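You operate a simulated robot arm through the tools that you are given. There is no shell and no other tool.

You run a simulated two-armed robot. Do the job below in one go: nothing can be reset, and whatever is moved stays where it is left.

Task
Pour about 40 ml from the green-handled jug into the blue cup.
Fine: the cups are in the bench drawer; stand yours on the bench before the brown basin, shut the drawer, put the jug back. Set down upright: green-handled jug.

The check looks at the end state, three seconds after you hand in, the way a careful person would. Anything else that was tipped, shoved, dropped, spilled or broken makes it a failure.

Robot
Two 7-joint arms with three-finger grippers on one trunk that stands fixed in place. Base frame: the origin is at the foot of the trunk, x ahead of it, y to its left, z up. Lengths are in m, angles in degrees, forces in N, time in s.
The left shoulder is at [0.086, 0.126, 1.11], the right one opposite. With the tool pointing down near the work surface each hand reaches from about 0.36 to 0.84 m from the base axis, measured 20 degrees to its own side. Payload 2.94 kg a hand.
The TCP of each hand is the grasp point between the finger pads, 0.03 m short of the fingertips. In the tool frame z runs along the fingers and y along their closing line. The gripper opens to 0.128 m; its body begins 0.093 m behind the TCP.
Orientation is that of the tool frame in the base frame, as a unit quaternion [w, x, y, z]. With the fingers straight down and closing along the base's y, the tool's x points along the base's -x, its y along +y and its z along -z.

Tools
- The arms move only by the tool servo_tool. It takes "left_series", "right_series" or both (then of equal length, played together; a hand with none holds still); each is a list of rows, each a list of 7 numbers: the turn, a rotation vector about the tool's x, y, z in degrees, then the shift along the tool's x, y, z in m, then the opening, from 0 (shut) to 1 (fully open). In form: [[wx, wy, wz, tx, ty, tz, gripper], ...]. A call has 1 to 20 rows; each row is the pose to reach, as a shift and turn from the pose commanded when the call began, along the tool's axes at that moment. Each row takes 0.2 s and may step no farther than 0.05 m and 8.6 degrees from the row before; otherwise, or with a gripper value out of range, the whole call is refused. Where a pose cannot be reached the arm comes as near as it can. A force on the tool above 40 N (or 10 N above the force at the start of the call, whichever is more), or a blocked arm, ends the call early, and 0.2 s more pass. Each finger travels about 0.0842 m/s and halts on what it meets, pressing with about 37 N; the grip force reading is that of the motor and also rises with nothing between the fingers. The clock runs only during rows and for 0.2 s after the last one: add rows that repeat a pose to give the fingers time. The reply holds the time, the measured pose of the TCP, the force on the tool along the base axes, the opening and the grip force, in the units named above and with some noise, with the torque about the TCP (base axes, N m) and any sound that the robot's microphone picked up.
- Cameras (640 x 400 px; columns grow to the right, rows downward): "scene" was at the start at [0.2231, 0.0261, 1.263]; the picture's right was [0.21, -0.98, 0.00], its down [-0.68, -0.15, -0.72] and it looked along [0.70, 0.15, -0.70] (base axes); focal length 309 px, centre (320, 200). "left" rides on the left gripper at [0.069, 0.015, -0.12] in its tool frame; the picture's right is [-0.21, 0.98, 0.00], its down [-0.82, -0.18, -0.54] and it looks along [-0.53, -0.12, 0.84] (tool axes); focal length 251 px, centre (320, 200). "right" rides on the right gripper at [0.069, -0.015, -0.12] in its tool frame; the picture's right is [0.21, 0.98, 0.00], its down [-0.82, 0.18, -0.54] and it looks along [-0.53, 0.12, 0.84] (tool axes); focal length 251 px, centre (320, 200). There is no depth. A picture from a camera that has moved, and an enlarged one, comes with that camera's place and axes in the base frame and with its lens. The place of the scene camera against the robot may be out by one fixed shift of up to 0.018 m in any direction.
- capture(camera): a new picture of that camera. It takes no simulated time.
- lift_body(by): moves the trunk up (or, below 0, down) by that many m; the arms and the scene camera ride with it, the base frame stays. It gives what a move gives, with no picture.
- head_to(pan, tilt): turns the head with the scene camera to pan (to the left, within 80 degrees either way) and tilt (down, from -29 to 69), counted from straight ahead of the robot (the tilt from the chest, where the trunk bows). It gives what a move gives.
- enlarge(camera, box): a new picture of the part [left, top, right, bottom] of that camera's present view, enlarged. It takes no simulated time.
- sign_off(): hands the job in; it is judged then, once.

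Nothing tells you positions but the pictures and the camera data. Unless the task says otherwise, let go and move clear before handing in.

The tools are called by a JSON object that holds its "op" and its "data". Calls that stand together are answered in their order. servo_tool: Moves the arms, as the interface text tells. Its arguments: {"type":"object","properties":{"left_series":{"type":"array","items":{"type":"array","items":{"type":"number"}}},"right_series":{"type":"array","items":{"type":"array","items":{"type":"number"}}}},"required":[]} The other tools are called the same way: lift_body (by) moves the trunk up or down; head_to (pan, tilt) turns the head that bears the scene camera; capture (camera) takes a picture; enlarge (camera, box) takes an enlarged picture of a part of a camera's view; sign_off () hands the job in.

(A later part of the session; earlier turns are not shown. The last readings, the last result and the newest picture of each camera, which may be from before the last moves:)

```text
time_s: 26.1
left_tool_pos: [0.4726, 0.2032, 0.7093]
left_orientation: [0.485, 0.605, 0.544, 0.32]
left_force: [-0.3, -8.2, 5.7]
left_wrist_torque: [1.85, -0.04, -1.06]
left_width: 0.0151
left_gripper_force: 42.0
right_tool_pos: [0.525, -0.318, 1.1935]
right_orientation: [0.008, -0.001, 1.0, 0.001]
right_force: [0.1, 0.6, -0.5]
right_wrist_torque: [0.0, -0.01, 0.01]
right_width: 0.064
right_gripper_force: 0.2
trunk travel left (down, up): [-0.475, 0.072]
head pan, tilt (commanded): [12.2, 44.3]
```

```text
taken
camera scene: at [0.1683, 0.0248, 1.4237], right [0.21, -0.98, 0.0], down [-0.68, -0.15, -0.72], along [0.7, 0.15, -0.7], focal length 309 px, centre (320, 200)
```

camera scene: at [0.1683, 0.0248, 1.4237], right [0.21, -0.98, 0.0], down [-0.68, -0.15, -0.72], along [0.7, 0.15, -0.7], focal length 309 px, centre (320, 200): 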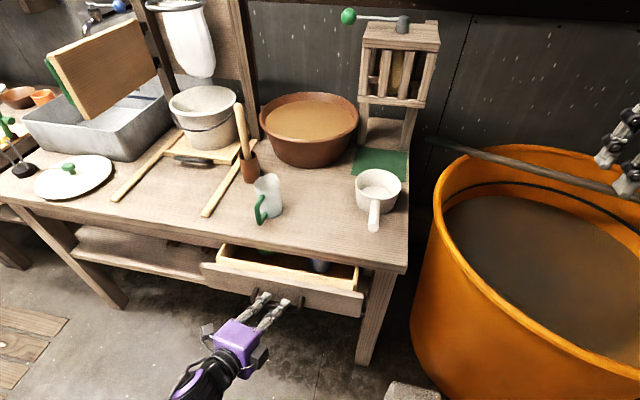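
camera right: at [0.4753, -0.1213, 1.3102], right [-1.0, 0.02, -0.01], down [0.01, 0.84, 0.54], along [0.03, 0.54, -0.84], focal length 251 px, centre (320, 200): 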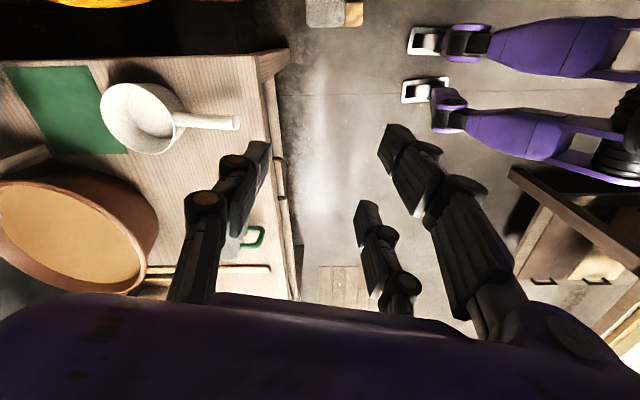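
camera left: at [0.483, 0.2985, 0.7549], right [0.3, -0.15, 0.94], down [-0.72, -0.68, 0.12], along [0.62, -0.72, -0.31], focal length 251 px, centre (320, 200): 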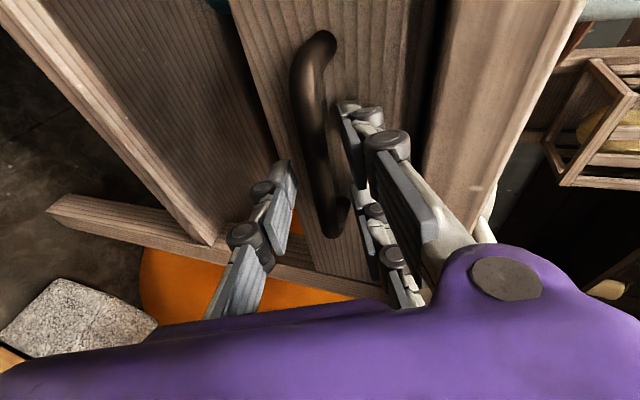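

The drawer is open about 10 cm and there's something dark blue or grey inside. I'll keep pulling, with a touch of −y to ease the side load.

{"op": "servo_tool", "data": {"left_series": [[0, 0, 0, -0.0025, -0.0035, -0.009, 0], [0, 0, 0, -0.005, -0.007, -0.018, 0], [0, 0, 0, -0.0075, -0.0105, -0.027, 0], [0, 0, 0, -0.01, -0.014, -0.036, 0], [0, 0, 0, -0.0125, -0.0175, -0.045, 0], [0, 0, 0, -0.015, -0.021, -0.054, 0]]}}

{"op": "capture", "data": {"camera": "scene"}}

```text
time_s: 27.6
left_tool_pos: [0.4136, 0.2032, 0.711]
left_orientation: [0.484, 0.604, 0.546, 0.321]
left_force: [-0.2, 9.3, 3.5]
left_wrist_torque: [1.81, 0.03, -1.16]
left_width: 0.015
left_gripper_force: 41.6
right_tool_pos: [0.5244, -0.3171, 1.194]
right_orientation: [0.009, -0.001, 1.0, 0.0]
right_force: [-0.2, 0.8, 0.3]
right_wrist_torque: [0.01, -0.01, 0.0]
right_width: 0.0643
right_gripper_force: 0.2
trunk travel left (down, up): [-0.475, 0.072]
head pan, tilt (commanded): [12.2, 44.3]
```

```text
taken
camera scene: at [0.1686, 0.0267, 1.4237], right [0.21, -0.98, 0.0], down [-0.68, -0.15, -0.72], along [0.7, 0.15, -0.7], focal length 309 px, centre (320, 200)
```

scene: 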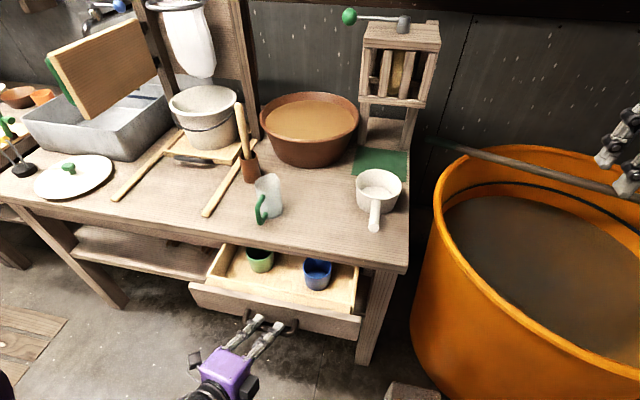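

The drawer is open about 16 cm and shows two small cups, green on the left and blue on the right. I'll zoom in to see how much clearance the blue cup has.

{"op": "enlarge", "data": {"camera": "scene", "box": [180, 220, 380, 345]}}

{"op": "capture", "data": {"camera": "left"}}

{"op": "capture", "data": {"camera": "right"}}

```text
3.20 times, centred on (280, 282) of scene
camera zoom: at [0.1686, 0.0267, 1.4237], right [0.21, -0.98, 0.0], down [-0.68, -0.15, -0.72], along [0.7, 0.15, -0.7], focal length 988 px, centre (448, -64)
```

zoom: 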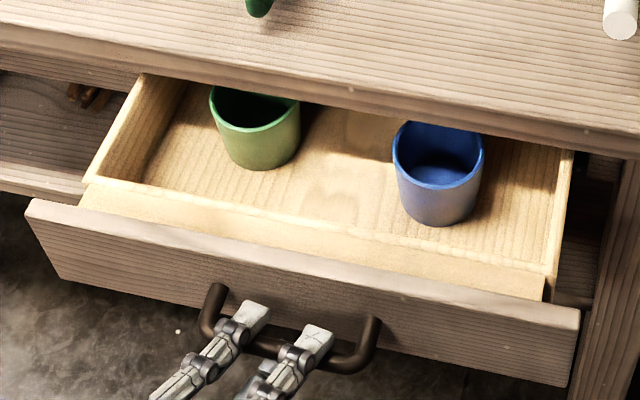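

```text
taken
camera left: at [0.323, 0.2981, 0.7563], right [0.3, -0.15, 0.94], down [-0.72, -0.68, 0.12], along [0.62, -0.72, -0.31], focal length 251 px, centre (320, 200)
```

left: 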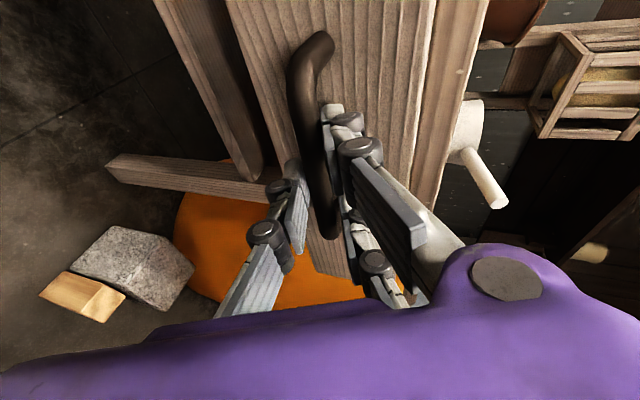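

```text
taken
camera right: at [0.455, -0.3312, 1.3118], right [-0.22, 0.98, 0.0], down [0.81, 0.18, 0.56], along [0.54, 0.12, -0.83], focal length 251 px, centre (320, 200)
```

right: 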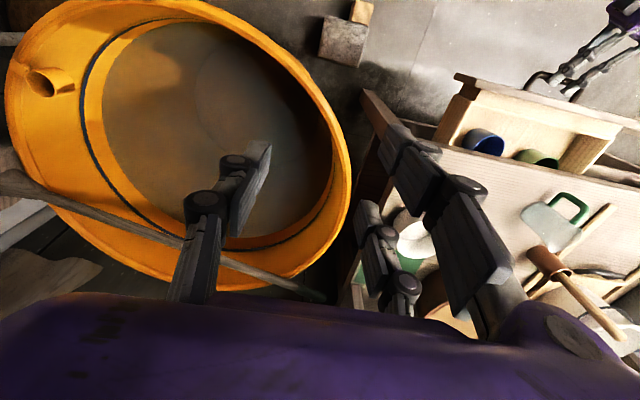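

The blue cup sits at about x≈0.62, y≈0.13, still under the bench edge at x≈0.597. I need the drawer roughly 10 cm further out, so I'll keep pulling and watch for the stop.

{"op": "servo_tool", "data": {"left_series": [[0, 0, 0, -0.0017, -0.0035, -0.0092, 0], [0, 0, 0, -0.0034, -0.007, -0.0185, 0], [0, 0, 0, -0.005, -0.0105, -0.0277, 0], [0, 0, 0, -0.0068, -0.014, -0.037, 0], [0, 0, 0, -0.0085, -0.0176, -0.0462, 0]]}}

{"op": "capture", "data": {"camera": "scene"}}

```text
time_s: 28.8
left_tool_pos: [0.364, 0.2041, 0.7106]
left_orientation: [0.486, 0.604, 0.544, 0.32]
left_force: [0.4, 12.5, 18.5]
left_wrist_torque: [2.5, -0.28, 0.38]
left_width: 0.0151
left_gripper_force: 41.5
right_tool_pos: [0.5243, -0.3167, 1.1934]
right_orientation: [0.009, -0.001, 1.0, 0.0]
right_force: [-0.6, -0.1, 0.8]
right_wrist_torque: [-0.05, 0.0, -0.01]
right_width: 0.0643
right_gripper_force: 0.1
trunk travel left (down, up): [-0.475, 0.072]
head pan, tilt (commanded): [12.2, 44.3]
```

```text
taken
camera scene: at [0.1678, 0.0264, 1.4239], right [0.21, -0.98, 0.0], down [-0.68, -0.15, -0.72], along [0.7, 0.15, -0.7], focal length 309 px, centre (320, 200)
```

scene: 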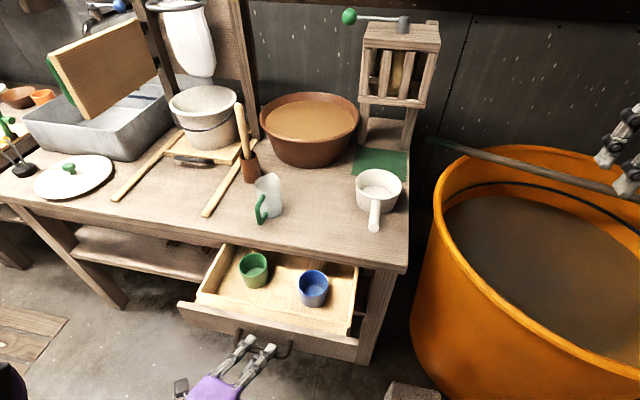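

The drawer is open about 21 cm and the hand still follows. I'll take another 5 cm, easing the command slightly up and left to relieve the load.

{"op": "servo_tool", "data": {"left_series": [[0, 0, 0, -0.0005, -0.0015, -0.0095, 0], [0, 0, 0, -0.002, -0.005, -0.019, 0], [0, 0, 0, -0.0035, -0.0085, -0.0286, 0], [0, 0, 0, -0.005, -0.0115, -0.0382, 0], [0, 0, 0, -0.0065, -0.0145, -0.0477, 0]]}}

{"op": "capture", "data": {"camera": "scene"}}

```text
time_s: 29.9
left_tool_pos: [0.3117, 0.2031, 0.7104]
left_orientation: [0.484, 0.606, 0.545, 0.317]
left_force: [-1.0, -18.1, -14.0]
left_wrist_torque: [1.76, 0.16, -0.45]
left_width: 0.0154
left_gripper_force: 41.6
right_tool_pos: [0.5272, -0.3183, 1.1929]
right_orientation: [0.008, -0.001, 1.0, 0.001]
right_force: [-0.1, -0.3, -0.4]
right_wrist_torque: [-0.02, 0.01, -0.03]
right_width: 0.064
right_gripper_force: 0.0
trunk travel left (down, up): [-0.475, 0.072]
head pan, tilt (commanded): [12.2, 44.3]
```

```text
taken
camera scene: at [0.1698, 0.0246, 1.4233], right [0.21, -0.98, 0.0], down [-0.68, -0.15, -0.72], along [0.7, 0.15, -0.7], focal length 309 px, centre (320, 200)
```

scene: 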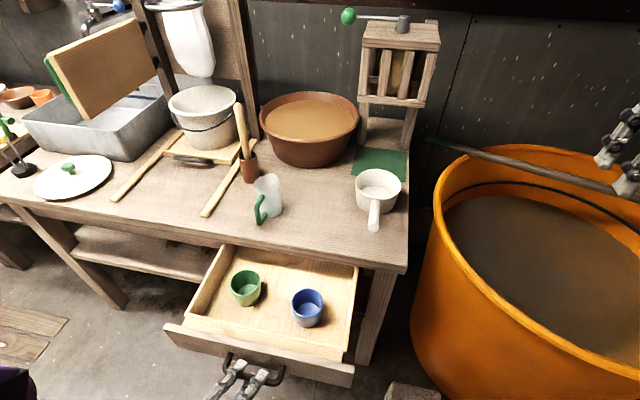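

The drawer is open about 26 cm, and the blue cup is now near (0.54, 0.14), just clear of the bench edge. A little more (2.5 cm) will give the gripper body room.

{"op": "servo_tool", "data": {"left_series": [[0, 0, 0, -0.0022, -0.0034, -0.0073, 0], [0, 0, 0, -0.0045, -0.0069, -0.0146, 0], [0, 0, 0, -0.0067, -0.0103, -0.0219, 0]]}}

{"op": "capture", "data": {"camera": "scene"}}

```text
time_s: 30.7
left_tool_pos: [0.294, 0.2036, 0.7114]
left_orientation: [0.483, 0.607, 0.544, 0.321]
left_force: [10.8, -6.6, -10.6]
left_wrist_torque: [2.1, 0.0, -0.19]
left_width: 0.0152
left_gripper_force: 40.9
right_tool_pos: [0.5253, -0.3164, 1.1934]
right_orientation: [0.009, -0.001, 1.0, 0.0]
right_force: [0.0, 0.3, 0.3]
right_wrist_torque: [0.02, -0.05, 0.02]
right_width: 0.0641
right_gripper_force: 0.1
trunk travel left (down, up): [-0.475, 0.072]
head pan, tilt (commanded): [12.2, 44.3]
stopped in row 3 (left hand): the force on the tool passed its limit at 41 N (the readings are from after the stop); the commanded pose is now the measured one
```

```text
taken
camera scene: at [0.1695, 0.0259, 1.4239], right [0.21, -0.98, 0.0], down [-0.68, -0.15, -0.72], along [0.7, 0.15, -0.7], focal length 309 px, centre (320, 200)
```

scene: 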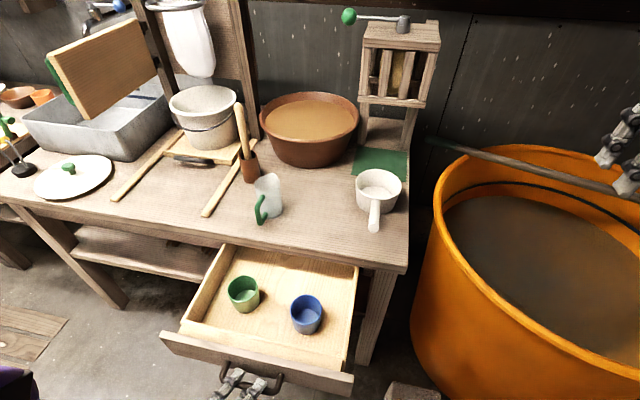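

The drawer hit its stop at about 28 cm of travel, with the blue cup well out from under the bench. I'll let go of the bar and back the hand off along its own axis.

{"op": "servo_tool", "data": {"left_series": [[0, 0, 0, 0, 0, 0, 0.2], [0, 0, 0, 0, 0, 0, 0.35], [0, 0, 0, 0, 0, -0.012, 0.35], [0, 0, 0, 0, 0, -0.025, 0.35], [0, 0, 0, 0, 0, -0.04, 0.35]]}}

{"op": "capture", "data": {"camera": "left"}}

{"op": "capture", "data": {"camera": "scene"}}

```text
time_s: 31.9
left_tool_pos: [0.2556, 0.214, 0.7257]
left_orientation: [0.485, 0.604, 0.545, 0.319]
left_force: [-0.3, 0.3, -0.2]
left_wrist_torque: [-0.02, 0.03, 0.0]
left_width: 0.0448
left_gripper_force: 0.0
right_tool_pos: [0.5253, -0.3166, 1.1936]
right_orientation: [0.008, -0.001, 1.0, -0.001]
right_force: [0.0, 0.9, -0.2]
right_wrist_torque: [0.0, -0.01, 0.0]
right_width: 0.0638
right_gripper_force: 0.1
trunk travel left (down, up): [-0.475, 0.072]
head pan, tilt (commanded): [12.2, 44.3]
```

```text
taken
camera left: at [0.1658, 0.3102, 0.7708], right [0.3, -0.15, 0.94], down [-0.72, -0.68, 0.12], along [0.62, -0.72, -0.31], focal length 251 px, centre (320, 200)
```

left: 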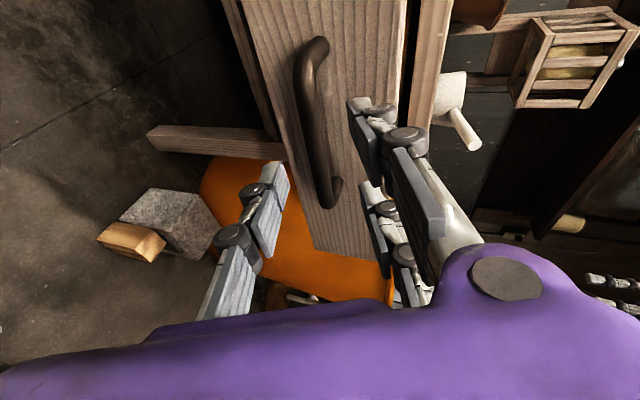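

```text
taken
camera scene: at [0.1687, 0.026, 1.4237], right [0.21, -0.98, 0.0], down [-0.68, -0.15, -0.72], along [0.7, 0.15, -0.7], focal length 309 px, centre (320, 200)
```

scene: 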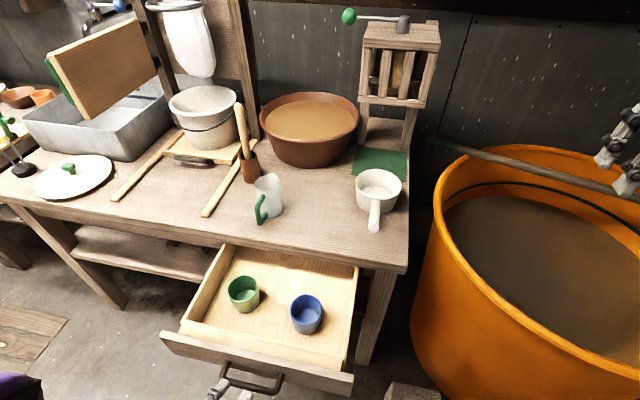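

The hand is free of the bar. I'll lift it clear of the drawer front, then turn it fingers-down on the way up to (0.42, 0.28, 1.05).

{"op": "servo_tool", "data": {"left_series": [[0, 0, 0, 0.0025, 0.0233, -0.0259, 0.35], [0, 0, 0, 0.0065, 0.0615, -0.0414, 0.35], [0, 0, 0, 0.0116, 0.1013, -0.0524, 0.35], [0, 0, 0, 0.0128, 0.1425, -0.0575, 0.35], [3.12, 4.69, -5.9, 0.0155, 0.1585, -0.0513, 0.4], [6.24, 9.39, -11.8, 0.0183, 0.1744, -0.0452, 0.45], [9.35, 14.08, -17.7, 0.021, 0.1904, -0.039, 0.5], [12.47, 18.77, -23.6, 0.0237, 0.2063, -0.0328, 0.6], [15.6, 23.5, -29.5, 0.0265, 0.2223, -0.0266, 0.7], [18.7, 28.2, -35.4, 0.0292, 0.2383, -0.0205, 0.75], [21.8, 32.9, -41.3, 0.0319, 0.2542, -0.0143, 0.8], [24.9, 37.5, -47.2, 0.0346, 0.2702, -0.0081, 0.8], [28.1, 42.2, -53.1, 0.0374, 0.2861, -0.002, 0.8], [31.2, 46.9, -59, 0.0401, 0.3021, 0.0042, 0.8], [34.3, 51.6, -64.9, 0.0428, 0.3181, 0.0104, 0.8], [37.4, 56.3, -70.8, 0.0456, 0.334, 0.0165, 0.8], [40.5, 61, -76.7, 0.0483, 0.35, 0.0227, 0.8], [43.65, 65.7, -82.55, 0.051, 0.366, 0.0289, 0.8]]}}

{"op": "capture", "data": {"camera": "left"}}

{"op": "capture", "data": {"camera": "scene"}}

```text
time_s: 35.7
left_tool_pos: [0.42, 0.2792, 1.0495]
left_orientation: [-0.002, -0.002, 1.0, -0.003]
left_force: [0.7, -0.5, -0.5]
left_wrist_torque: [-0.01, -0.02, 0.0]
left_width: 0.1024
left_gripper_force: 0.1
left hand out of reach, approached as far as the arm can: row 7, 8, 9, 10, 11, 12, 13, 14, 15
right_tool_pos: [0.5262, -0.3174, 1.1931]
right_orientation: [0.009, -0.001, 1.0, 0.0]
right_force: [0.2, 0.1, 0.3]
right_wrist_torque: [-0.01, 0.05, -0.01]
right_width: 0.064
right_gripper_force: 0.1
trunk travel left (down, up): [-0.475, 0.072]
head pan, tilt (commanded): [12.2, 44.3]
```

```text
taken
camera left: at [0.3515, 0.2943, 1.1718], right [0.21, 0.98, -0.01], down [0.82, -0.17, 0.54], along [0.53, -0.12, -0.84], focal length 251 px, centre (320, 200)
```

left: 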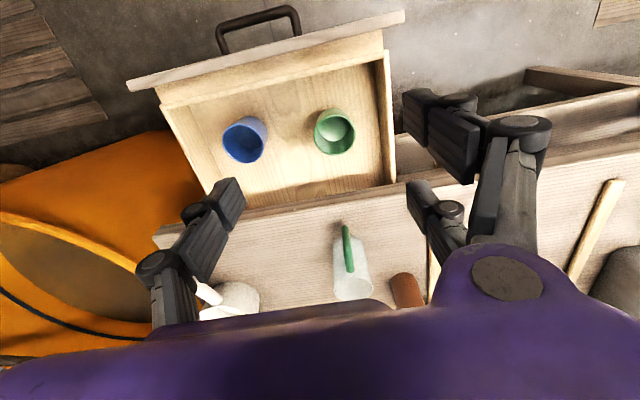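

```text
taken
camera scene: at [0.1698, 0.0262, 1.4236], right [0.21, -0.98, 0.0], down [-0.68, -0.15, -0.72], along [0.7, 0.15, -0.7], focal length 309 px, centre (320, 200)
```

scene: 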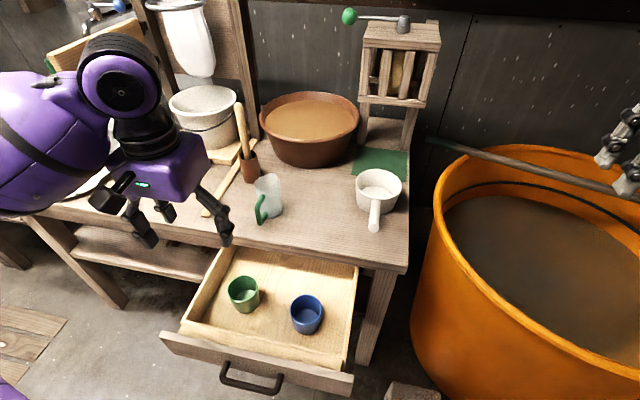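

The hand is above the drawer, pointing straight down. I'll zoom in on the cups from the left camera to fix the blue cup's position and height.

{"op": "enlarge", "data": {"camera": "left", "box": [130, 60, 410, 235]}}

{"op": "enlarge", "data": {"camera": "scene", "box": [200, 250, 360, 350]}}

{"op": "enlarge", "data": {"camera": "left", "box": [150, 170, 450, 310]}}

```text
2.29 times, centred on (270, 148) of left
camera zoom: at [0.3515, 0.2943, 1.1718], right [0.21, 0.98, -0.01], down [0.82, -0.17, 0.54], along [0.53, -0.12, -0.84], focal length 575 px, centre (434, 320)
```

zoom: 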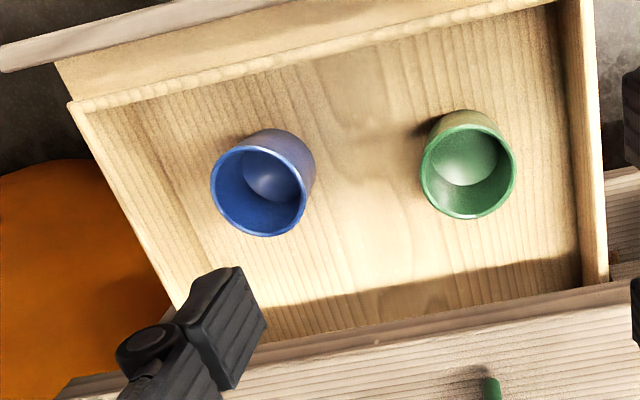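

```text
4.00 times, centred on (280, 300) of scene
camera zoom: at [0.1698, 0.0262, 1.4236], right [0.21, -0.98, 0.0], down [-0.68, -0.15, -0.72], along [0.7, 0.15, -0.7], focal length 1235 px, centre (480, -200)
```

zoom: 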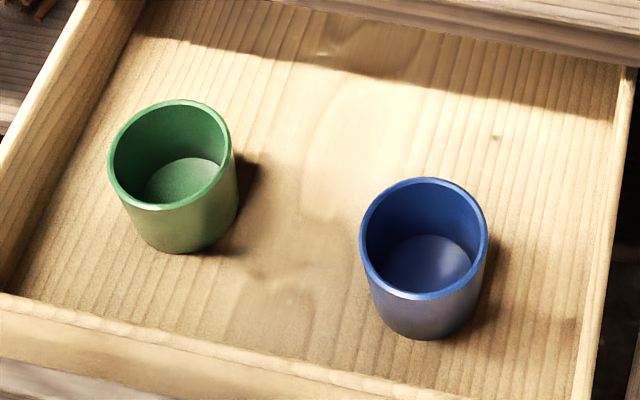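

```text
2.13 times, centred on (300, 240) of left
camera zoom: at [0.3515, 0.2943, 1.1718], right [0.21, 0.98, -0.01], down [0.82, -0.17, 0.54], along [0.53, -0.12, -0.84], focal length 536 px, centre (363, 115)
```

zoom: 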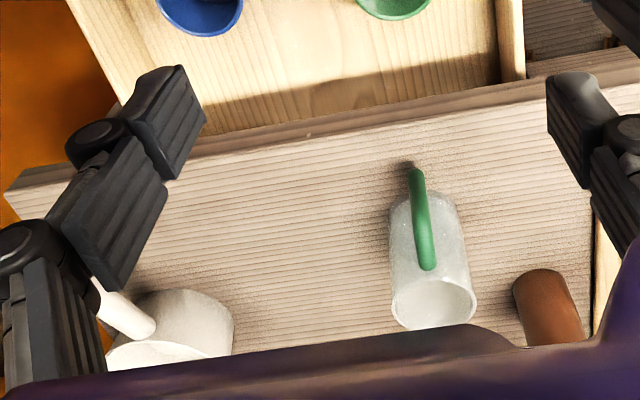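

Triangulating, the blue cup's rim centre is near (0.48, 0.13) at z≈0.74, about 75 mm across. I'll move over it and refine from a second viewpoint.

{"op": "servo_tool", "data": {"left_series": [[0, 0, 0, -0.012, -0.03, 0.02, 0.9], [0, 0, 0, -0.024, -0.06, 0.04, 1], [0, 0, 0, -0.036, -0.09, 0.06, 1], [0, 0, 0, -0.048, -0.12, 0.08, 1], [0, 0, 0, -0.06, -0.15, 0.1, 1]]}}

{"op": "capture", "data": {"camera": "left"}}

{"op": "enlarge", "data": {"camera": "left", "box": [220, 0, 460, 150]}}

{"op": "capture", "data": {"camera": "scene"}}

```text
time_s: 36.9
left_tool_pos: [0.4848, 0.1283, 0.9486]
left_orientation: [-0.001, -0.001, 1.0, -0.003]
left_force: [0.7, -0.5, 0.4]
left_wrist_torque: [0.04, 0.01, -0.03]
left_width: 0.1282
left_gripper_force: 0.1
right_tool_pos: [0.5246, -0.3178, 1.1926]
right_orientation: [0.01, -0.002, 1.0, 0.0]
right_force: [-0.7, -0.7, 0.3]
right_wrist_torque: [0.06, -0.02, 0.04]
right_width: 0.0642
right_gripper_force: 0.0
trunk travel left (down, up): [-0.475, 0.072]
head pan, tilt (commanded): [12.2, 44.3]
```

```text
taken
camera left: at [0.4148, 0.1427, 1.0709], right [0.21, 0.98, -0.01], down [0.82, -0.18, 0.54], along [0.53, -0.12, -0.84], focal length 251 px, centre (320, 200)
```

left: 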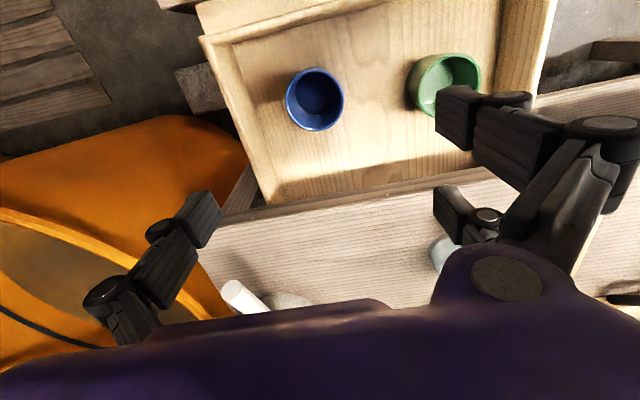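

```text
2.67 times, centred on (340, 75) of left
camera zoom: at [0.4148, 0.1427, 1.0709], right [0.21, 0.98, -0.01], down [0.82, -0.18, 0.54], along [0.53, -0.12, -0.84], focal length 670 px, centre (267, 533)
```

zoom: 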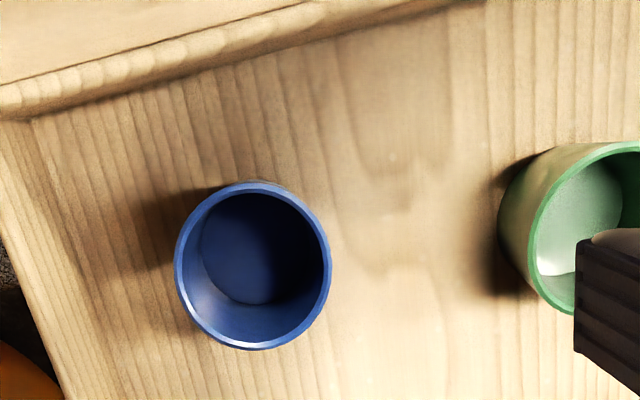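

```text
taken
camera scene: at [0.1702, 0.0321, 1.4274], right [0.29, -0.96, 0.0], down [-0.64, -0.19, -0.75], along [0.72, 0.22, -0.66], focal length 309 px, centre (320, 200)
```

scene: 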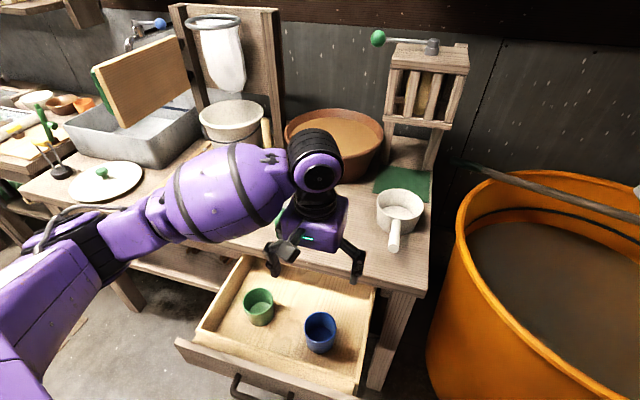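

The blue cup's rim centre refines to (0.482, 0.121, 0.724), with its base near z≈0.67 and a diameter of 76 mm. I'll lower over it with the fingers 100 mm apart, pausing above the rim to check the alignment.

{"op": "servo_tool", "data": {"left_series": [[0, 0, 0, 0.001, -0.0025, 0.035, 0.8], [0, 0, 0, 0.002, -0.005, 0.07, 0.8], [0, 0, 0, 0.0028, -0.0073, 0.105, 0.8], [0, 0, 0, 0.0028, -0.0073, 0.14, 0.8], [0, 0, 0, 0.0028, -0.0073, 0.165, 0.8]]}}

{"op": "capture", "data": {"camera": "left"}}

{"op": "capture", "data": {"camera": "scene"}}

{"op": "capture", "data": {"camera": "right"}}

```text
time_s: 38.1
left_tool_pos: [0.4787, 0.1199, 0.7845]
left_orientation: [0.0, 0.0, 1.0, -0.003]
left_force: [0.5, 0.0, -0.1]
left_wrist_torque: [0.02, 0.03, 0.02]
left_width: 0.1026
left_gripper_force: 0.0
right_tool_pos: [0.5256, -0.3168, 1.1931]
right_orientation: [0.008, -0.002, 1.0, 0.001]
right_force: [-0.7, -0.5, -0.1]
right_wrist_torque: [0.02, 0.0, 0.0]
right_width: 0.0642
right_gripper_force: 0.0
trunk travel left (down, up): [-0.475, 0.072]
head pan, tilt (commanded): [12.2, 44.3]
```

```text
taken
camera left: at [0.4088, 0.1349, 0.9069], right [0.21, 0.98, -0.01], down [0.82, -0.18, 0.54], along [0.53, -0.12, -0.84], focal length 251 px, centre (320, 200)
```

left: 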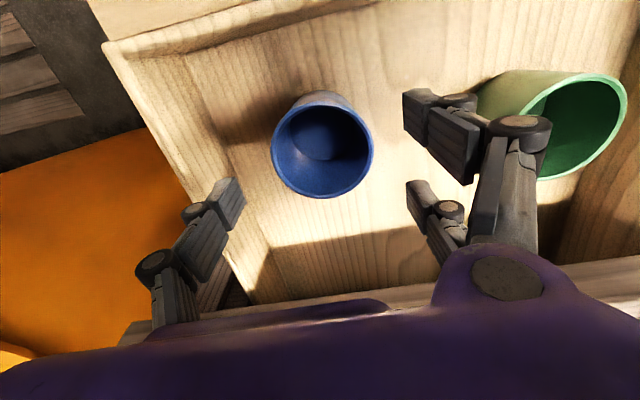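

```text
taken
camera scene: at [0.1692, 0.0261, 1.4237], right [0.21, -0.98, 0.0], down [-0.68, -0.15, -0.72], along [0.7, 0.15, -0.7], focal length 309 px, centre (320, 200)
```

scene: 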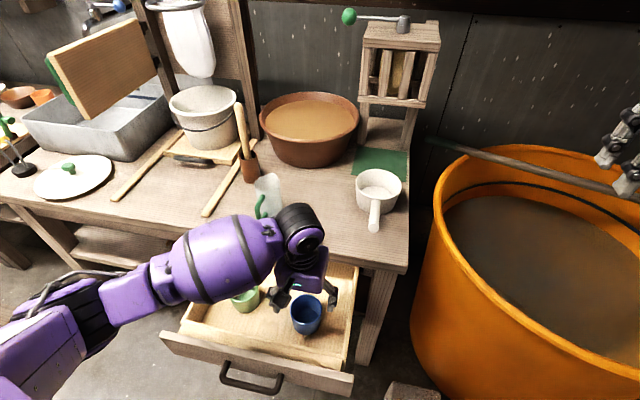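

```text
taken
camera right: at [0.4555, -0.3318, 1.3115], right [-0.22, 0.98, 0.0], down [0.81, 0.18, 0.55], along [0.54, 0.12, -0.83], focal length 251 px, centre (320, 200)
```

right: 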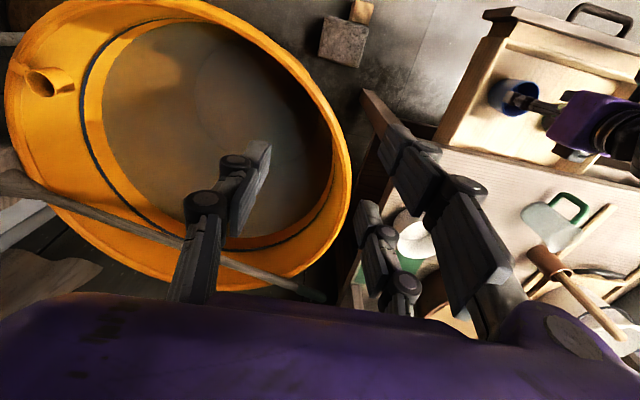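

The cup's rim is centred between the fingers, within about 3 mm. Lowering the rest of the way and closing gently around it.

{"op": "servo_tool", "data": {"left_series": [[0, 0, 0, 0.001, 0.001, 0.02, 0.8], [0, 0, 0, 0.001, 0.001, 0.04, 0.8], [0, 0, 0, 0.001, 0.001, 0.055, 0.8], [0, 0, 0, 0.001, 0.001, 0.066, 0.8], [0, 0, 0, 0.001, 0.001, 0.066, 0.8]]}}

{"op": "capture", "data": {"camera": "left"}}

{"op": "enlarge", "data": {"camera": "scene", "box": [200, 230, 380, 342]}}

```text
time_s: 39.3
left_tool_pos: [0.4791, 0.1188, 0.7196]
left_orientation: [0.0, 0.0, 1.0, -0.003]
left_force: [0.3, -0.2, 0.1]
left_wrist_torque: [-0.03, -0.01, -0.02]
left_width: 0.1024
left_gripper_force: 0.2
right_tool_pos: [0.5267, -0.317, 1.1932]
right_orientation: [0.008, -0.001, 1.0, 0.0]
right_force: [-1.5, 0.0, 0.7]
right_wrist_torque: [-0.01, -0.01, 0.01]
right_width: 0.0642
right_gripper_force: 0.0
trunk travel left (down, up): [-0.475, 0.072]
head pan, tilt (commanded): [12.2, 44.3]
```

```text
taken
camera left: at [0.4103, 0.134, 0.8417], right [0.21, 0.98, -0.01], down [0.82, -0.18, 0.54], along [0.53, -0.12, -0.84], focal length 251 px, centre (320, 200)
```

left: 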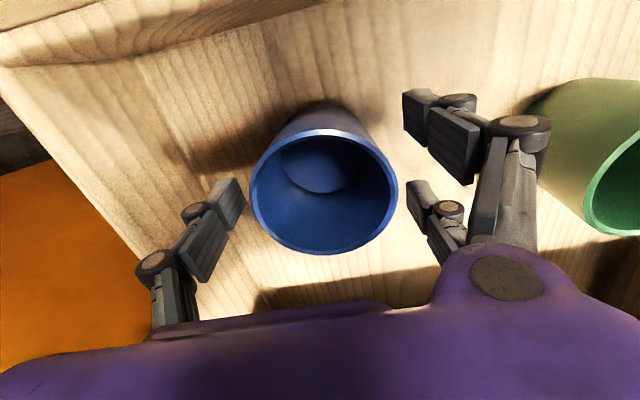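

```text
3.56 times, centred on (290, 286) of scene
camera zoom: at [0.1691, 0.0261, 1.4237], right [0.21, -0.98, 0.0], down [-0.68, -0.15, -0.72], along [0.7, 0.15, -0.7], focal length 1098 px, centre (427, -106)
```

zoom: 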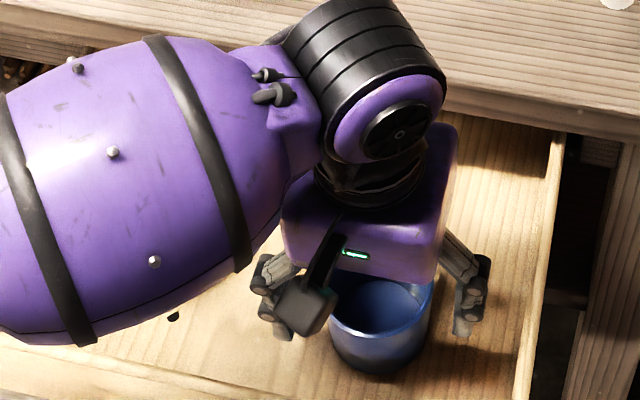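

The fingers straddle the cup at mid-height with even gaps. Closing.

{"op": "servo_tool", "data": {"left_series": [[0, 0, 0, 0, 0, 0, 0.7], [0, 0, 0, 0, 0, 0, 0.6], [0, 0, 0, 0, 0, 0, 0.5], [0, 0, 0, 0, 0, 0, 0.45], [0, 0, 0, 0, 0, 0, 0.45]]}}

{"op": "capture", "data": {"camera": "left"}}

```text
time_s: 40.5
left_tool_pos: [0.4797, 0.1191, 0.7202]
left_orientation: [0.0, 0.0, 1.0, -0.003]
left_force: [0.2, -0.5, 2.7]
left_wrist_torque: [-0.01, -0.01, 0.05]
left_width: 0.0667
left_gripper_force: 36.7
right_tool_pos: [0.5251, -0.3171, 1.1929]
right_orientation: [0.008, -0.002, 1.0, 0.001]
right_force: [-0.6, 0.8, 0.5]
right_wrist_torque: [0.02, 0.0, -0.01]
right_width: 0.0641
right_gripper_force: 0.1
trunk travel left (down, up): [-0.475, 0.072]
head pan, tilt (commanded): [12.2, 44.3]
```

```text
taken
camera left: at [0.4103, 0.134, 0.8421], right [0.21, 0.98, -0.01], down [0.82, -0.18, 0.54], along [0.53, -0.12, -0.84], focal length 251 px, centre (320, 200)
```

left: 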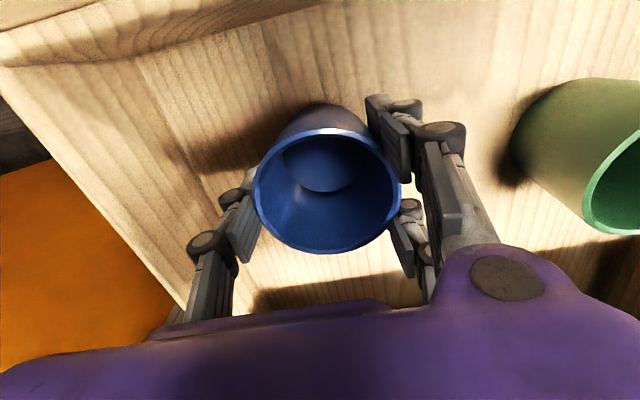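

The cup is gripped at 37 N and about 67 mm wide. Lifting straight up out of the drawer.

{"op": "servo_tool", "data": {"left_series": [[0, 0, 0, 0, 0, -0.01, 0.45], [0, 0, 0, 0, 0, -0.03, 0.45], [0, 0, 0, 0, 0, -0.06, 0.45], [0, 0, 0, 0, 0, -0.09, 0.45], [0, 0, 0, 0, 0, -0.12, 0.45], [0, 0, 0, 0, 0, -0.15, 0.45], [0, 0, 0, 0, 0, -0.18, 0.45], [0, 0, 0, 0, 0, -0.21, 0.45]]}}

{"op": "capture", "data": {"camera": "left"}}

{"op": "capture", "data": {"camera": "scene"}}

```text
time_s: 42.3
left_tool_pos: [0.4793, 0.1192, 0.9297]
left_orientation: [-0.001, 0.0, 1.0, -0.004]
left_force: [0.0, -0.3, -2.0]
left_wrist_torque: [-0.01, 0.0, 0.02]
left_width: 0.0666
left_gripper_force: 37.0
right_tool_pos: [0.5257, -0.317, 1.193]
right_orientation: [0.009, -0.001, 1.0, 0.0]
right_force: [0.4, 0.6, 0.2]
right_wrist_torque: [0.05, -0.02, -0.02]
right_width: 0.0641
right_gripper_force: 0.0
trunk travel left (down, up): [-0.475, 0.072]
head pan, tilt (commanded): [12.2, 44.3]
```

```text
taken
camera left: at [0.4095, 0.135, 1.0527], right [0.21, 0.98, -0.01], down [0.82, -0.18, 0.54], along [0.53, -0.12, -0.84], focal length 251 px, centre (320, 200)
```

left: 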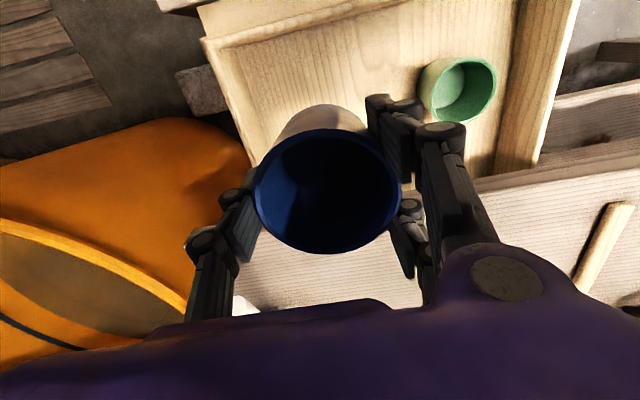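

```text
taken
camera scene: at [0.1693, 0.0261, 1.4236], right [0.21, -0.98, 0.0], down [-0.68, -0.15, -0.72], along [0.7, 0.15, -0.7], focal length 309 px, centre (320, 200)
```

scene: 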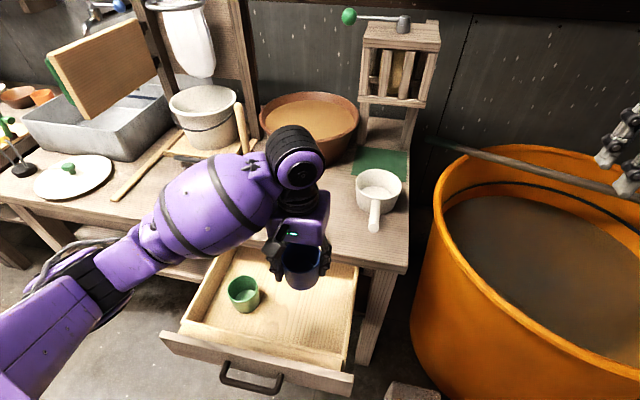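

The blue cup is in hand, clear of the drawer at z≈0.93. I'll carry it forward over the bench toward the open spot in front of the basin, around (0.775, 0.18), keeping it high.

{"op": "servo_tool", "data": {"left_series": [[0, 0, 0, -0.02, 0.004, -0.01, 0.45], [0, 0, 0, -0.055, 0.01, -0.02, 0.45], [0, 0, 0, -0.09, 0.017, -0.03, 0.45], [0, 0, 0, -0.125, 0.025, -0.03, 0.45], [0, 0, 0, -0.16, 0.032, -0.03, 0.45], [0, 0, 0, -0.195, 0.04, -0.03, 0.45], [0, 0, 0, -0.23, 0.047, -0.03, 0.45], [0, 0, 0, -0.265, 0.055, -0.03, 0.45], [0, 0, 0, -0.296, 0.061, -0.03, 0.45]]}}

{"op": "capture", "data": {"camera": "left"}}

{"op": "capture", "data": {"camera": "scene"}}

{"op": "capture", "data": {"camera": "right"}}

```text
time_s: 44.3
left_tool_pos: [0.7762, 0.1841, 0.96]
left_orientation: [0.0, 0.001, 1.0, -0.003]
left_force: [-0.7, -0.3, -2.1]
left_wrist_torque: [-0.01, 0.01, 0.0]
left_width: 0.0669
left_gripper_force: 37.5
right_tool_pos: [0.527, -0.3196, 1.1944]
right_orientation: [0.008, -0.002, 1.0, 0.001]
right_force: [-0.1, -0.9, -0.3]
right_wrist_torque: [0.04, -0.05, 0.01]
right_width: 0.0639
right_gripper_force: 0.1
trunk travel left (down, up): [-0.475, 0.072]
head pan, tilt (commanded): [12.2, 44.3]
```

```text
taken
camera left: at [0.7067, 0.1985, 1.082], right [0.22, 0.98, 0.0], down [0.82, -0.18, 0.54], along [0.53, -0.12, -0.84], focal length 251 px, centre (320, 200)
```

left: 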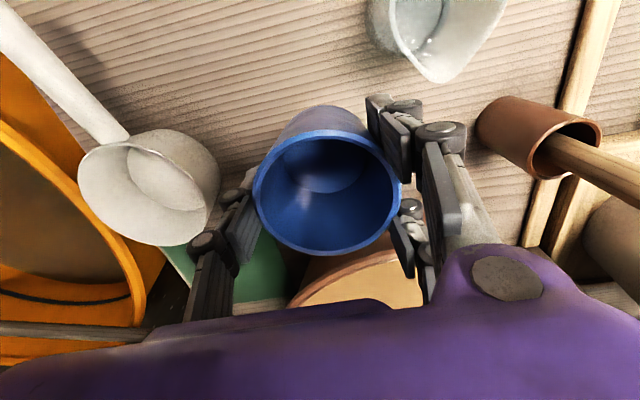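

```text
taken
camera scene: at [0.1694, 0.0244, 1.4237], right [0.21, -0.98, 0.0], down [-0.68, -0.15, -0.72], along [0.7, 0.15, -0.7], focal length 309 px, centre (320, 200)
```

scene: 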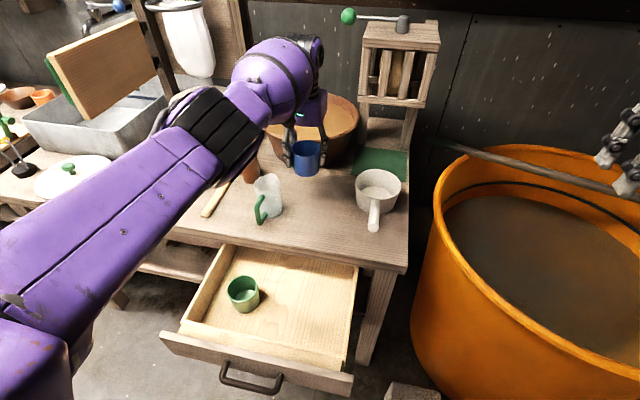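

```text
taken
camera right: at [0.4558, -0.3333, 1.3111], right [-0.22, 0.98, 0.0], down [0.81, 0.18, 0.56], along [0.54, 0.12, -0.83], focal length 251 px, centre (320, 200)
```

right: 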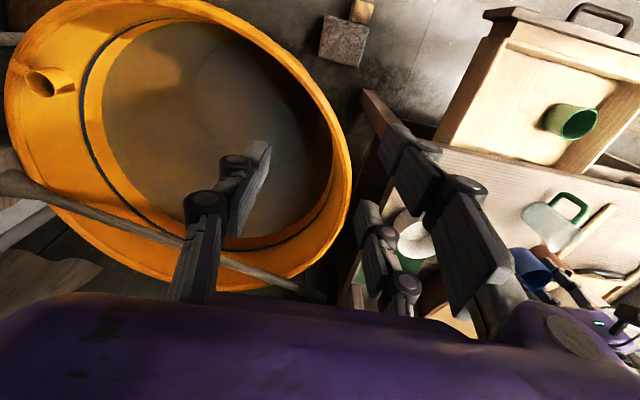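

The cup hangs over the clear spot, with the scoop, basin rim and jug all well to the sides. Lowering it now, first to a few centimetres above the bench.

{"op": "servo_tool", "data": {"left_series": [[0, 0, 0, 0, 0, 0.02, 0.45], [0, 0, 0, 0, 0, 0.04, 0.45], [0, 0, 0, 0, 0, 0.06, 0.45], [0, 0, 0, 0, 0, 0.07, 0.45], [0, 0, 0, 0, 0, 0.07, 0.45]]}}

{"op": "capture", "data": {"camera": "left"}}

{"op": "enlarge", "data": {"camera": "scene", "box": [220, 110, 420, 235]}}

```text
time_s: 45.5
left_tool_pos: [0.7683, 0.1865, 0.8913]
left_orientation: [0.0, -0.001, 1.0, -0.003]
left_force: [0.0, -0.8, -2.1]
left_wrist_torque: [-0.05, -0.03, 0.01]
left_width: 0.0669
left_gripper_force: 36.8
left hand out of reach, approached as far as the arm can: row 3, 4, 5
right_tool_pos: [0.5247, -0.3159, 1.1929]
right_orientation: [0.009, -0.002, 1.0, 0.0]
right_force: [0.7, -0.3, -1.0]
right_wrist_torque: [-0.03, -0.02, 0.02]
right_width: 0.064
right_gripper_force: 0.1
trunk travel left (down, up): [-0.475, 0.072]
head pan, tilt (commanded): [12.2, 44.3]
```

```text
taken
camera left: at [0.6981, 0.2007, 1.0128], right [0.21, 0.98, -0.01], down [0.82, -0.18, 0.54], along [0.53, -0.12, -0.84], focal length 251 px, centre (320, 200)
```

left: 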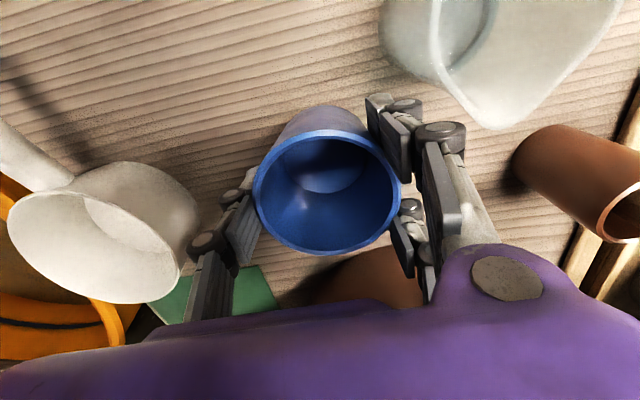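

```text
3.20 times, centred on (320, 172) of scene
camera zoom: at [0.1692, 0.0268, 1.4237], right [0.21, -0.98, 0.0], down [-0.68, -0.15, -0.72], along [0.7, 0.15, -0.7], focal length 988 px, centre (320, 288)
```

zoom: 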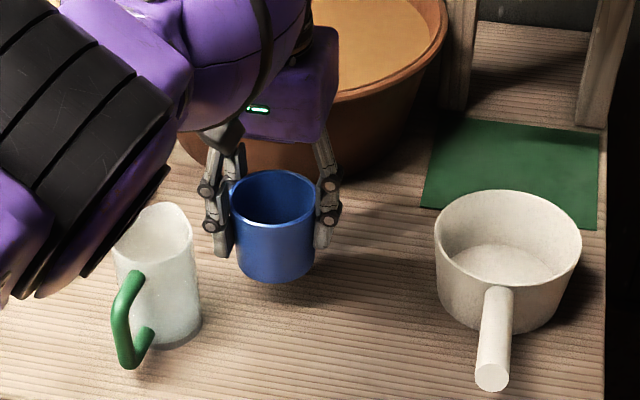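

The arm is nearly straight at this trunk height and stopped about 3 cm above the bench. I'll raise the hand a bit, lower the trunk, then finish setting the cup down at about (0.755, 0.18).

{"op": "servo_tool", "data": {"left_series": [[0, 0, 0, 0.004, -0.002, -0.02, 0.45], [0, 0, 0, 0.008, -0.004, -0.045, 0.45], [0, 0, 0, 0.013, -0.005, -0.07, 0.45], [0, 0, 0, 0.013, -0.005, -0.075, 0.45]]}}

{"op": "lift_body", "data": {"by": -0.08}}

{"op": "capture", "data": {"camera": "scene"}}

{"op": "capture", "data": {"camera": "left"}}

```text
time_s: 46.5
left_tool_pos: [0.7536, 0.1805, 0.9664]
left_orientation: [0.0, -0.001, 1.0, -0.003]
left_force: [0.1, 0.7, -1.2]
left_wrist_torque: [-0.02, 0.02, 0.03]
left_width: 0.0668
left_gripper_force: 36.7
right_tool_pos: [0.5252, -0.3171, 1.1935]
right_orientation: [0.009, -0.002, 1.0, 0.0]
right_force: [-0.6, 0.1, 0.0]
right_wrist_torque: [-0.02, 0.03, -0.02]
right_width: 0.0639
right_gripper_force: 0.1
trunk travel left (down, up): [-0.475, 0.072]
head pan, tilt (commanded): [12.2, 44.3]
```

```text
time_s: 47.7
left_tool_pos: [0.7545, 0.1807, 0.8862]
left_orientation: [0.001, 0.0, 1.0, -0.003]
left_force: [-1.2, 0.2, -1.9]
left_wrist_torque: [-0.01, -0.03, -0.03]
left_width: 0.0666
left_gripper_force: 37.5
right_tool_pos: [0.5252, -0.3156, 1.1137]
right_orientation: [0.01, -0.001, 1.0, 0.0]
right_force: [0.2, -0.8, 0.5]
right_wrist_torque: [-0.01, 0.05, -0.01]
right_width: 0.0639
right_gripper_force: 0.1
trunk travel left (down, up): [-0.395, 0.152]
head pan, tilt (commanded): [12.2, 44.3]
```

```text
taken
camera scene: at [0.2052, 0.0262, 1.333], right [0.21, -0.98, 0.0], down [-0.68, -0.15, -0.72], along [0.7, 0.15, -0.7], focal length 309 px, centre (320, 200)
```

scene: 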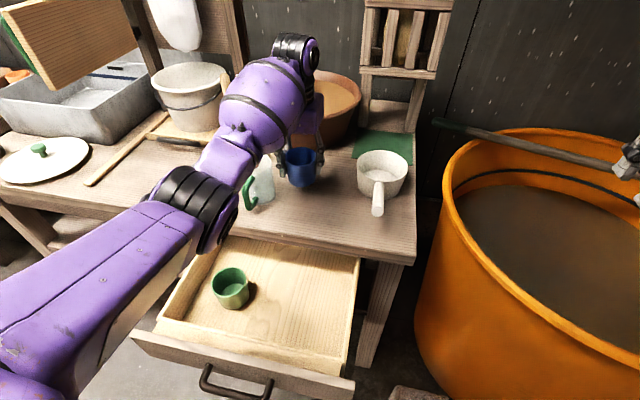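

```text
taken
camera left: at [0.6843, 0.1961, 1.0084], right [0.21, 0.98, -0.01], down [0.82, -0.18, 0.54], along [0.53, -0.12, -0.84], focal length 251 px, centre (320, 200)
```

left: 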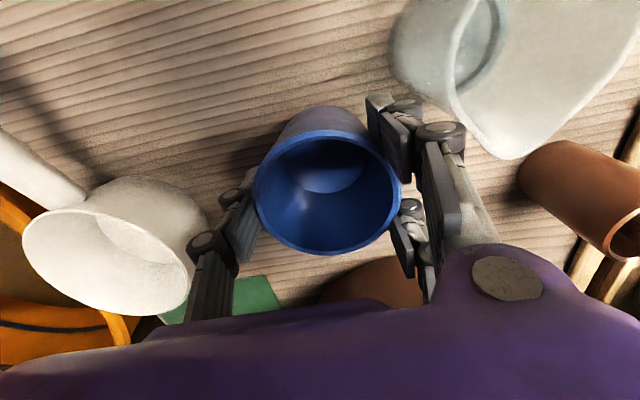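

The jug's spout triangulates to about (0.752, 0.276, 0.888), so the left fingers would open too close to it here. I'll shift the cup to (0.77, 0.16) before lowering slowly onto the bench.

{"op": "servo_tool", "data": {"left_series": [[0, 0, 0, -0.008, -0.011, 0, 0.45], [0, 0, 0, -0.0155, -0.021, 0, 0.45], [0, 0, 0, -0.0155, -0.021, 0.006, 0.45], [0, 0, 0, -0.0155, -0.021, 0.012, 0.45], [0, 0, 0, -0.0155, -0.021, 0.016, 0.45], [0, 0, 0, -0.0155, -0.021, 0.016, 0.45]]}}

{"op": "enlarge", "data": {"camera": "scene", "box": [220, 110, 420, 235]}}

{"op": "capture", "data": {"camera": "left"}}

```text
time_s: 49.1
left_tool_pos: [0.7698, 0.1592, 0.8687]
left_orientation: [0.0, -0.002, 1.0, -0.004]
left_force: [1.0, 0.4, -1.6]
left_wrist_torque: [0.01, 0.03, -0.01]
left_width: 0.0667
left_gripper_force: 37.3
right_tool_pos: [0.5262, -0.317, 1.114]
right_orientation: [0.009, 0.0, 1.0, 0.0]
right_force: [-0.4, -0.1, 1.0]
right_wrist_torque: [-0.01, 0.05, 0.02]
right_width: 0.0639
right_gripper_force: 0.1
trunk travel left (down, up): [-0.395, 0.152]
head pan, tilt (commanded): [12.2, 44.3]
```

```text
3.20 times, centred on (320, 172) of scene
camera zoom: at [0.2057, 0.0261, 1.3329], right [0.21, -0.98, 0.0], down [-0.68, -0.15, -0.72], along [0.7, 0.15, -0.7], focal length 988 px, centre (320, 288)
```

zoom: 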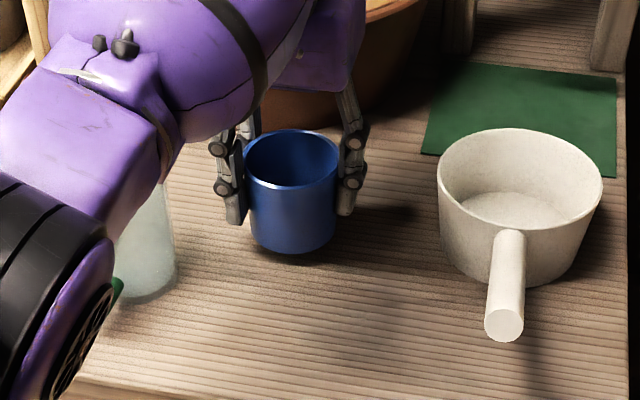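

```text
taken
camera left: at [0.7002, 0.1753, 0.9912], right [0.21, 0.98, -0.01], down [0.82, -0.18, 0.54], along [0.53, -0.12, -0.84], focal length 251 px, centre (320, 200)
```

left: 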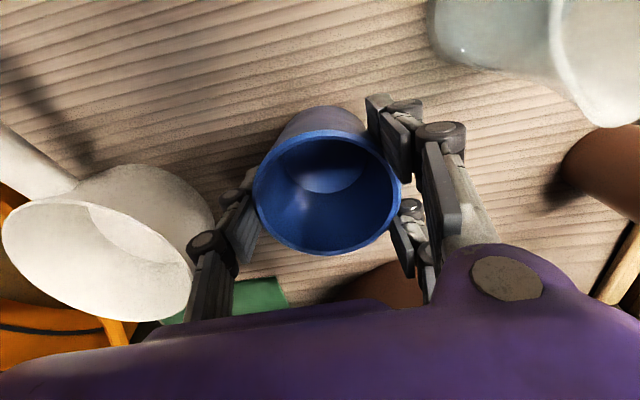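

The cup is about a centimetre or so above the bench now. Lowering in 2–3 mm steps until the force shows contact.

{"op": "servo_tool", "data": {"left_series": [[0, 0, 0, 0, 0, 0.003, 0.45], [0, 0, 0, 0, 0, 0.006, 0.45], [0, 0, 0, 0, 0, 0.008, 0.45], [0, 0, 0, 0, 0, 0.008, 0.45]]}}

```text
time_s: 50.1
left_tool_pos: [0.7692, 0.1595, 0.8611]
left_orientation: [0.0, -0.001, 1.0, -0.004]
left_force: [-0.7, 0.8, -2.0]
left_wrist_torque: [-0.02, 0.0, 0.02]
left_width: 0.0668
left_gripper_force: 37.1
right_tool_pos: [0.525, -0.3147, 1.1144]
right_orientation: [0.008, -0.002, 1.0, 0.0]
right_force: [-0.8, -1.0, 0.1]
right_wrist_torque: [-0.03, 0.01, -0.05]
right_width: 0.0641
right_gripper_force: 0.1
trunk travel left (down, up): [-0.395, 0.152]
head pan, tilt (commanded): [12.2, 44.3]
```

{"op": "servo_tool", "data": {"left_series": [[0, 0, 0, 0, 0, 0.002, 0.45], [0, 0, 0, 0, 0, 0.004, 0.45], [0, 0, 0, 0, 0, 0.005, 0.45], [0, 0, 0, 0, 0, 0.005, 0.45]]}}

{"op": "enlarge", "data": {"camera": "scene", "box": [270, 130, 350, 180]}}

```text
time_s: 51.1
left_tool_pos: [0.7691, 0.1592, 0.8566]
left_orientation: [0.0, 0.0, 1.0, -0.004]
left_force: [0.0, 0.4, -1.8]
left_wrist_torque: [-0.02, 0.0, 0.05]
left_width: 0.0669
left_gripper_force: 36.7
right_tool_pos: [0.5264, -0.3175, 1.1127]
right_orientation: [0.009, -0.002, 1.0, 0.0]
right_force: [0.1, 0.5, 0.7]
right_wrist_torque: [0.03, 0.02, -0.05]
right_width: 0.064
right_gripper_force: 0.1
trunk travel left (down, up): [-0.395, 0.152]
head pan, tilt (commanded): [12.2, 44.3]
```

```text
8.00 times, centred on (310, 155) of scene
camera zoom: at [0.2057, 0.0261, 1.3329], right [0.21, -0.98, 0.0], down [-0.68, -0.15, -0.72], along [0.7, 0.15, -0.7], focal length 2469 px, centre (400, 560)
```

zoom: 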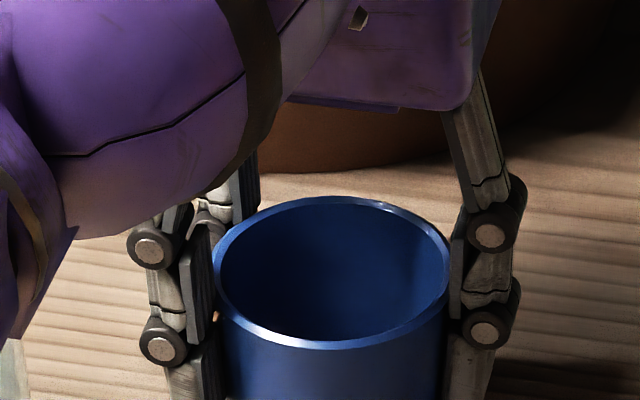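

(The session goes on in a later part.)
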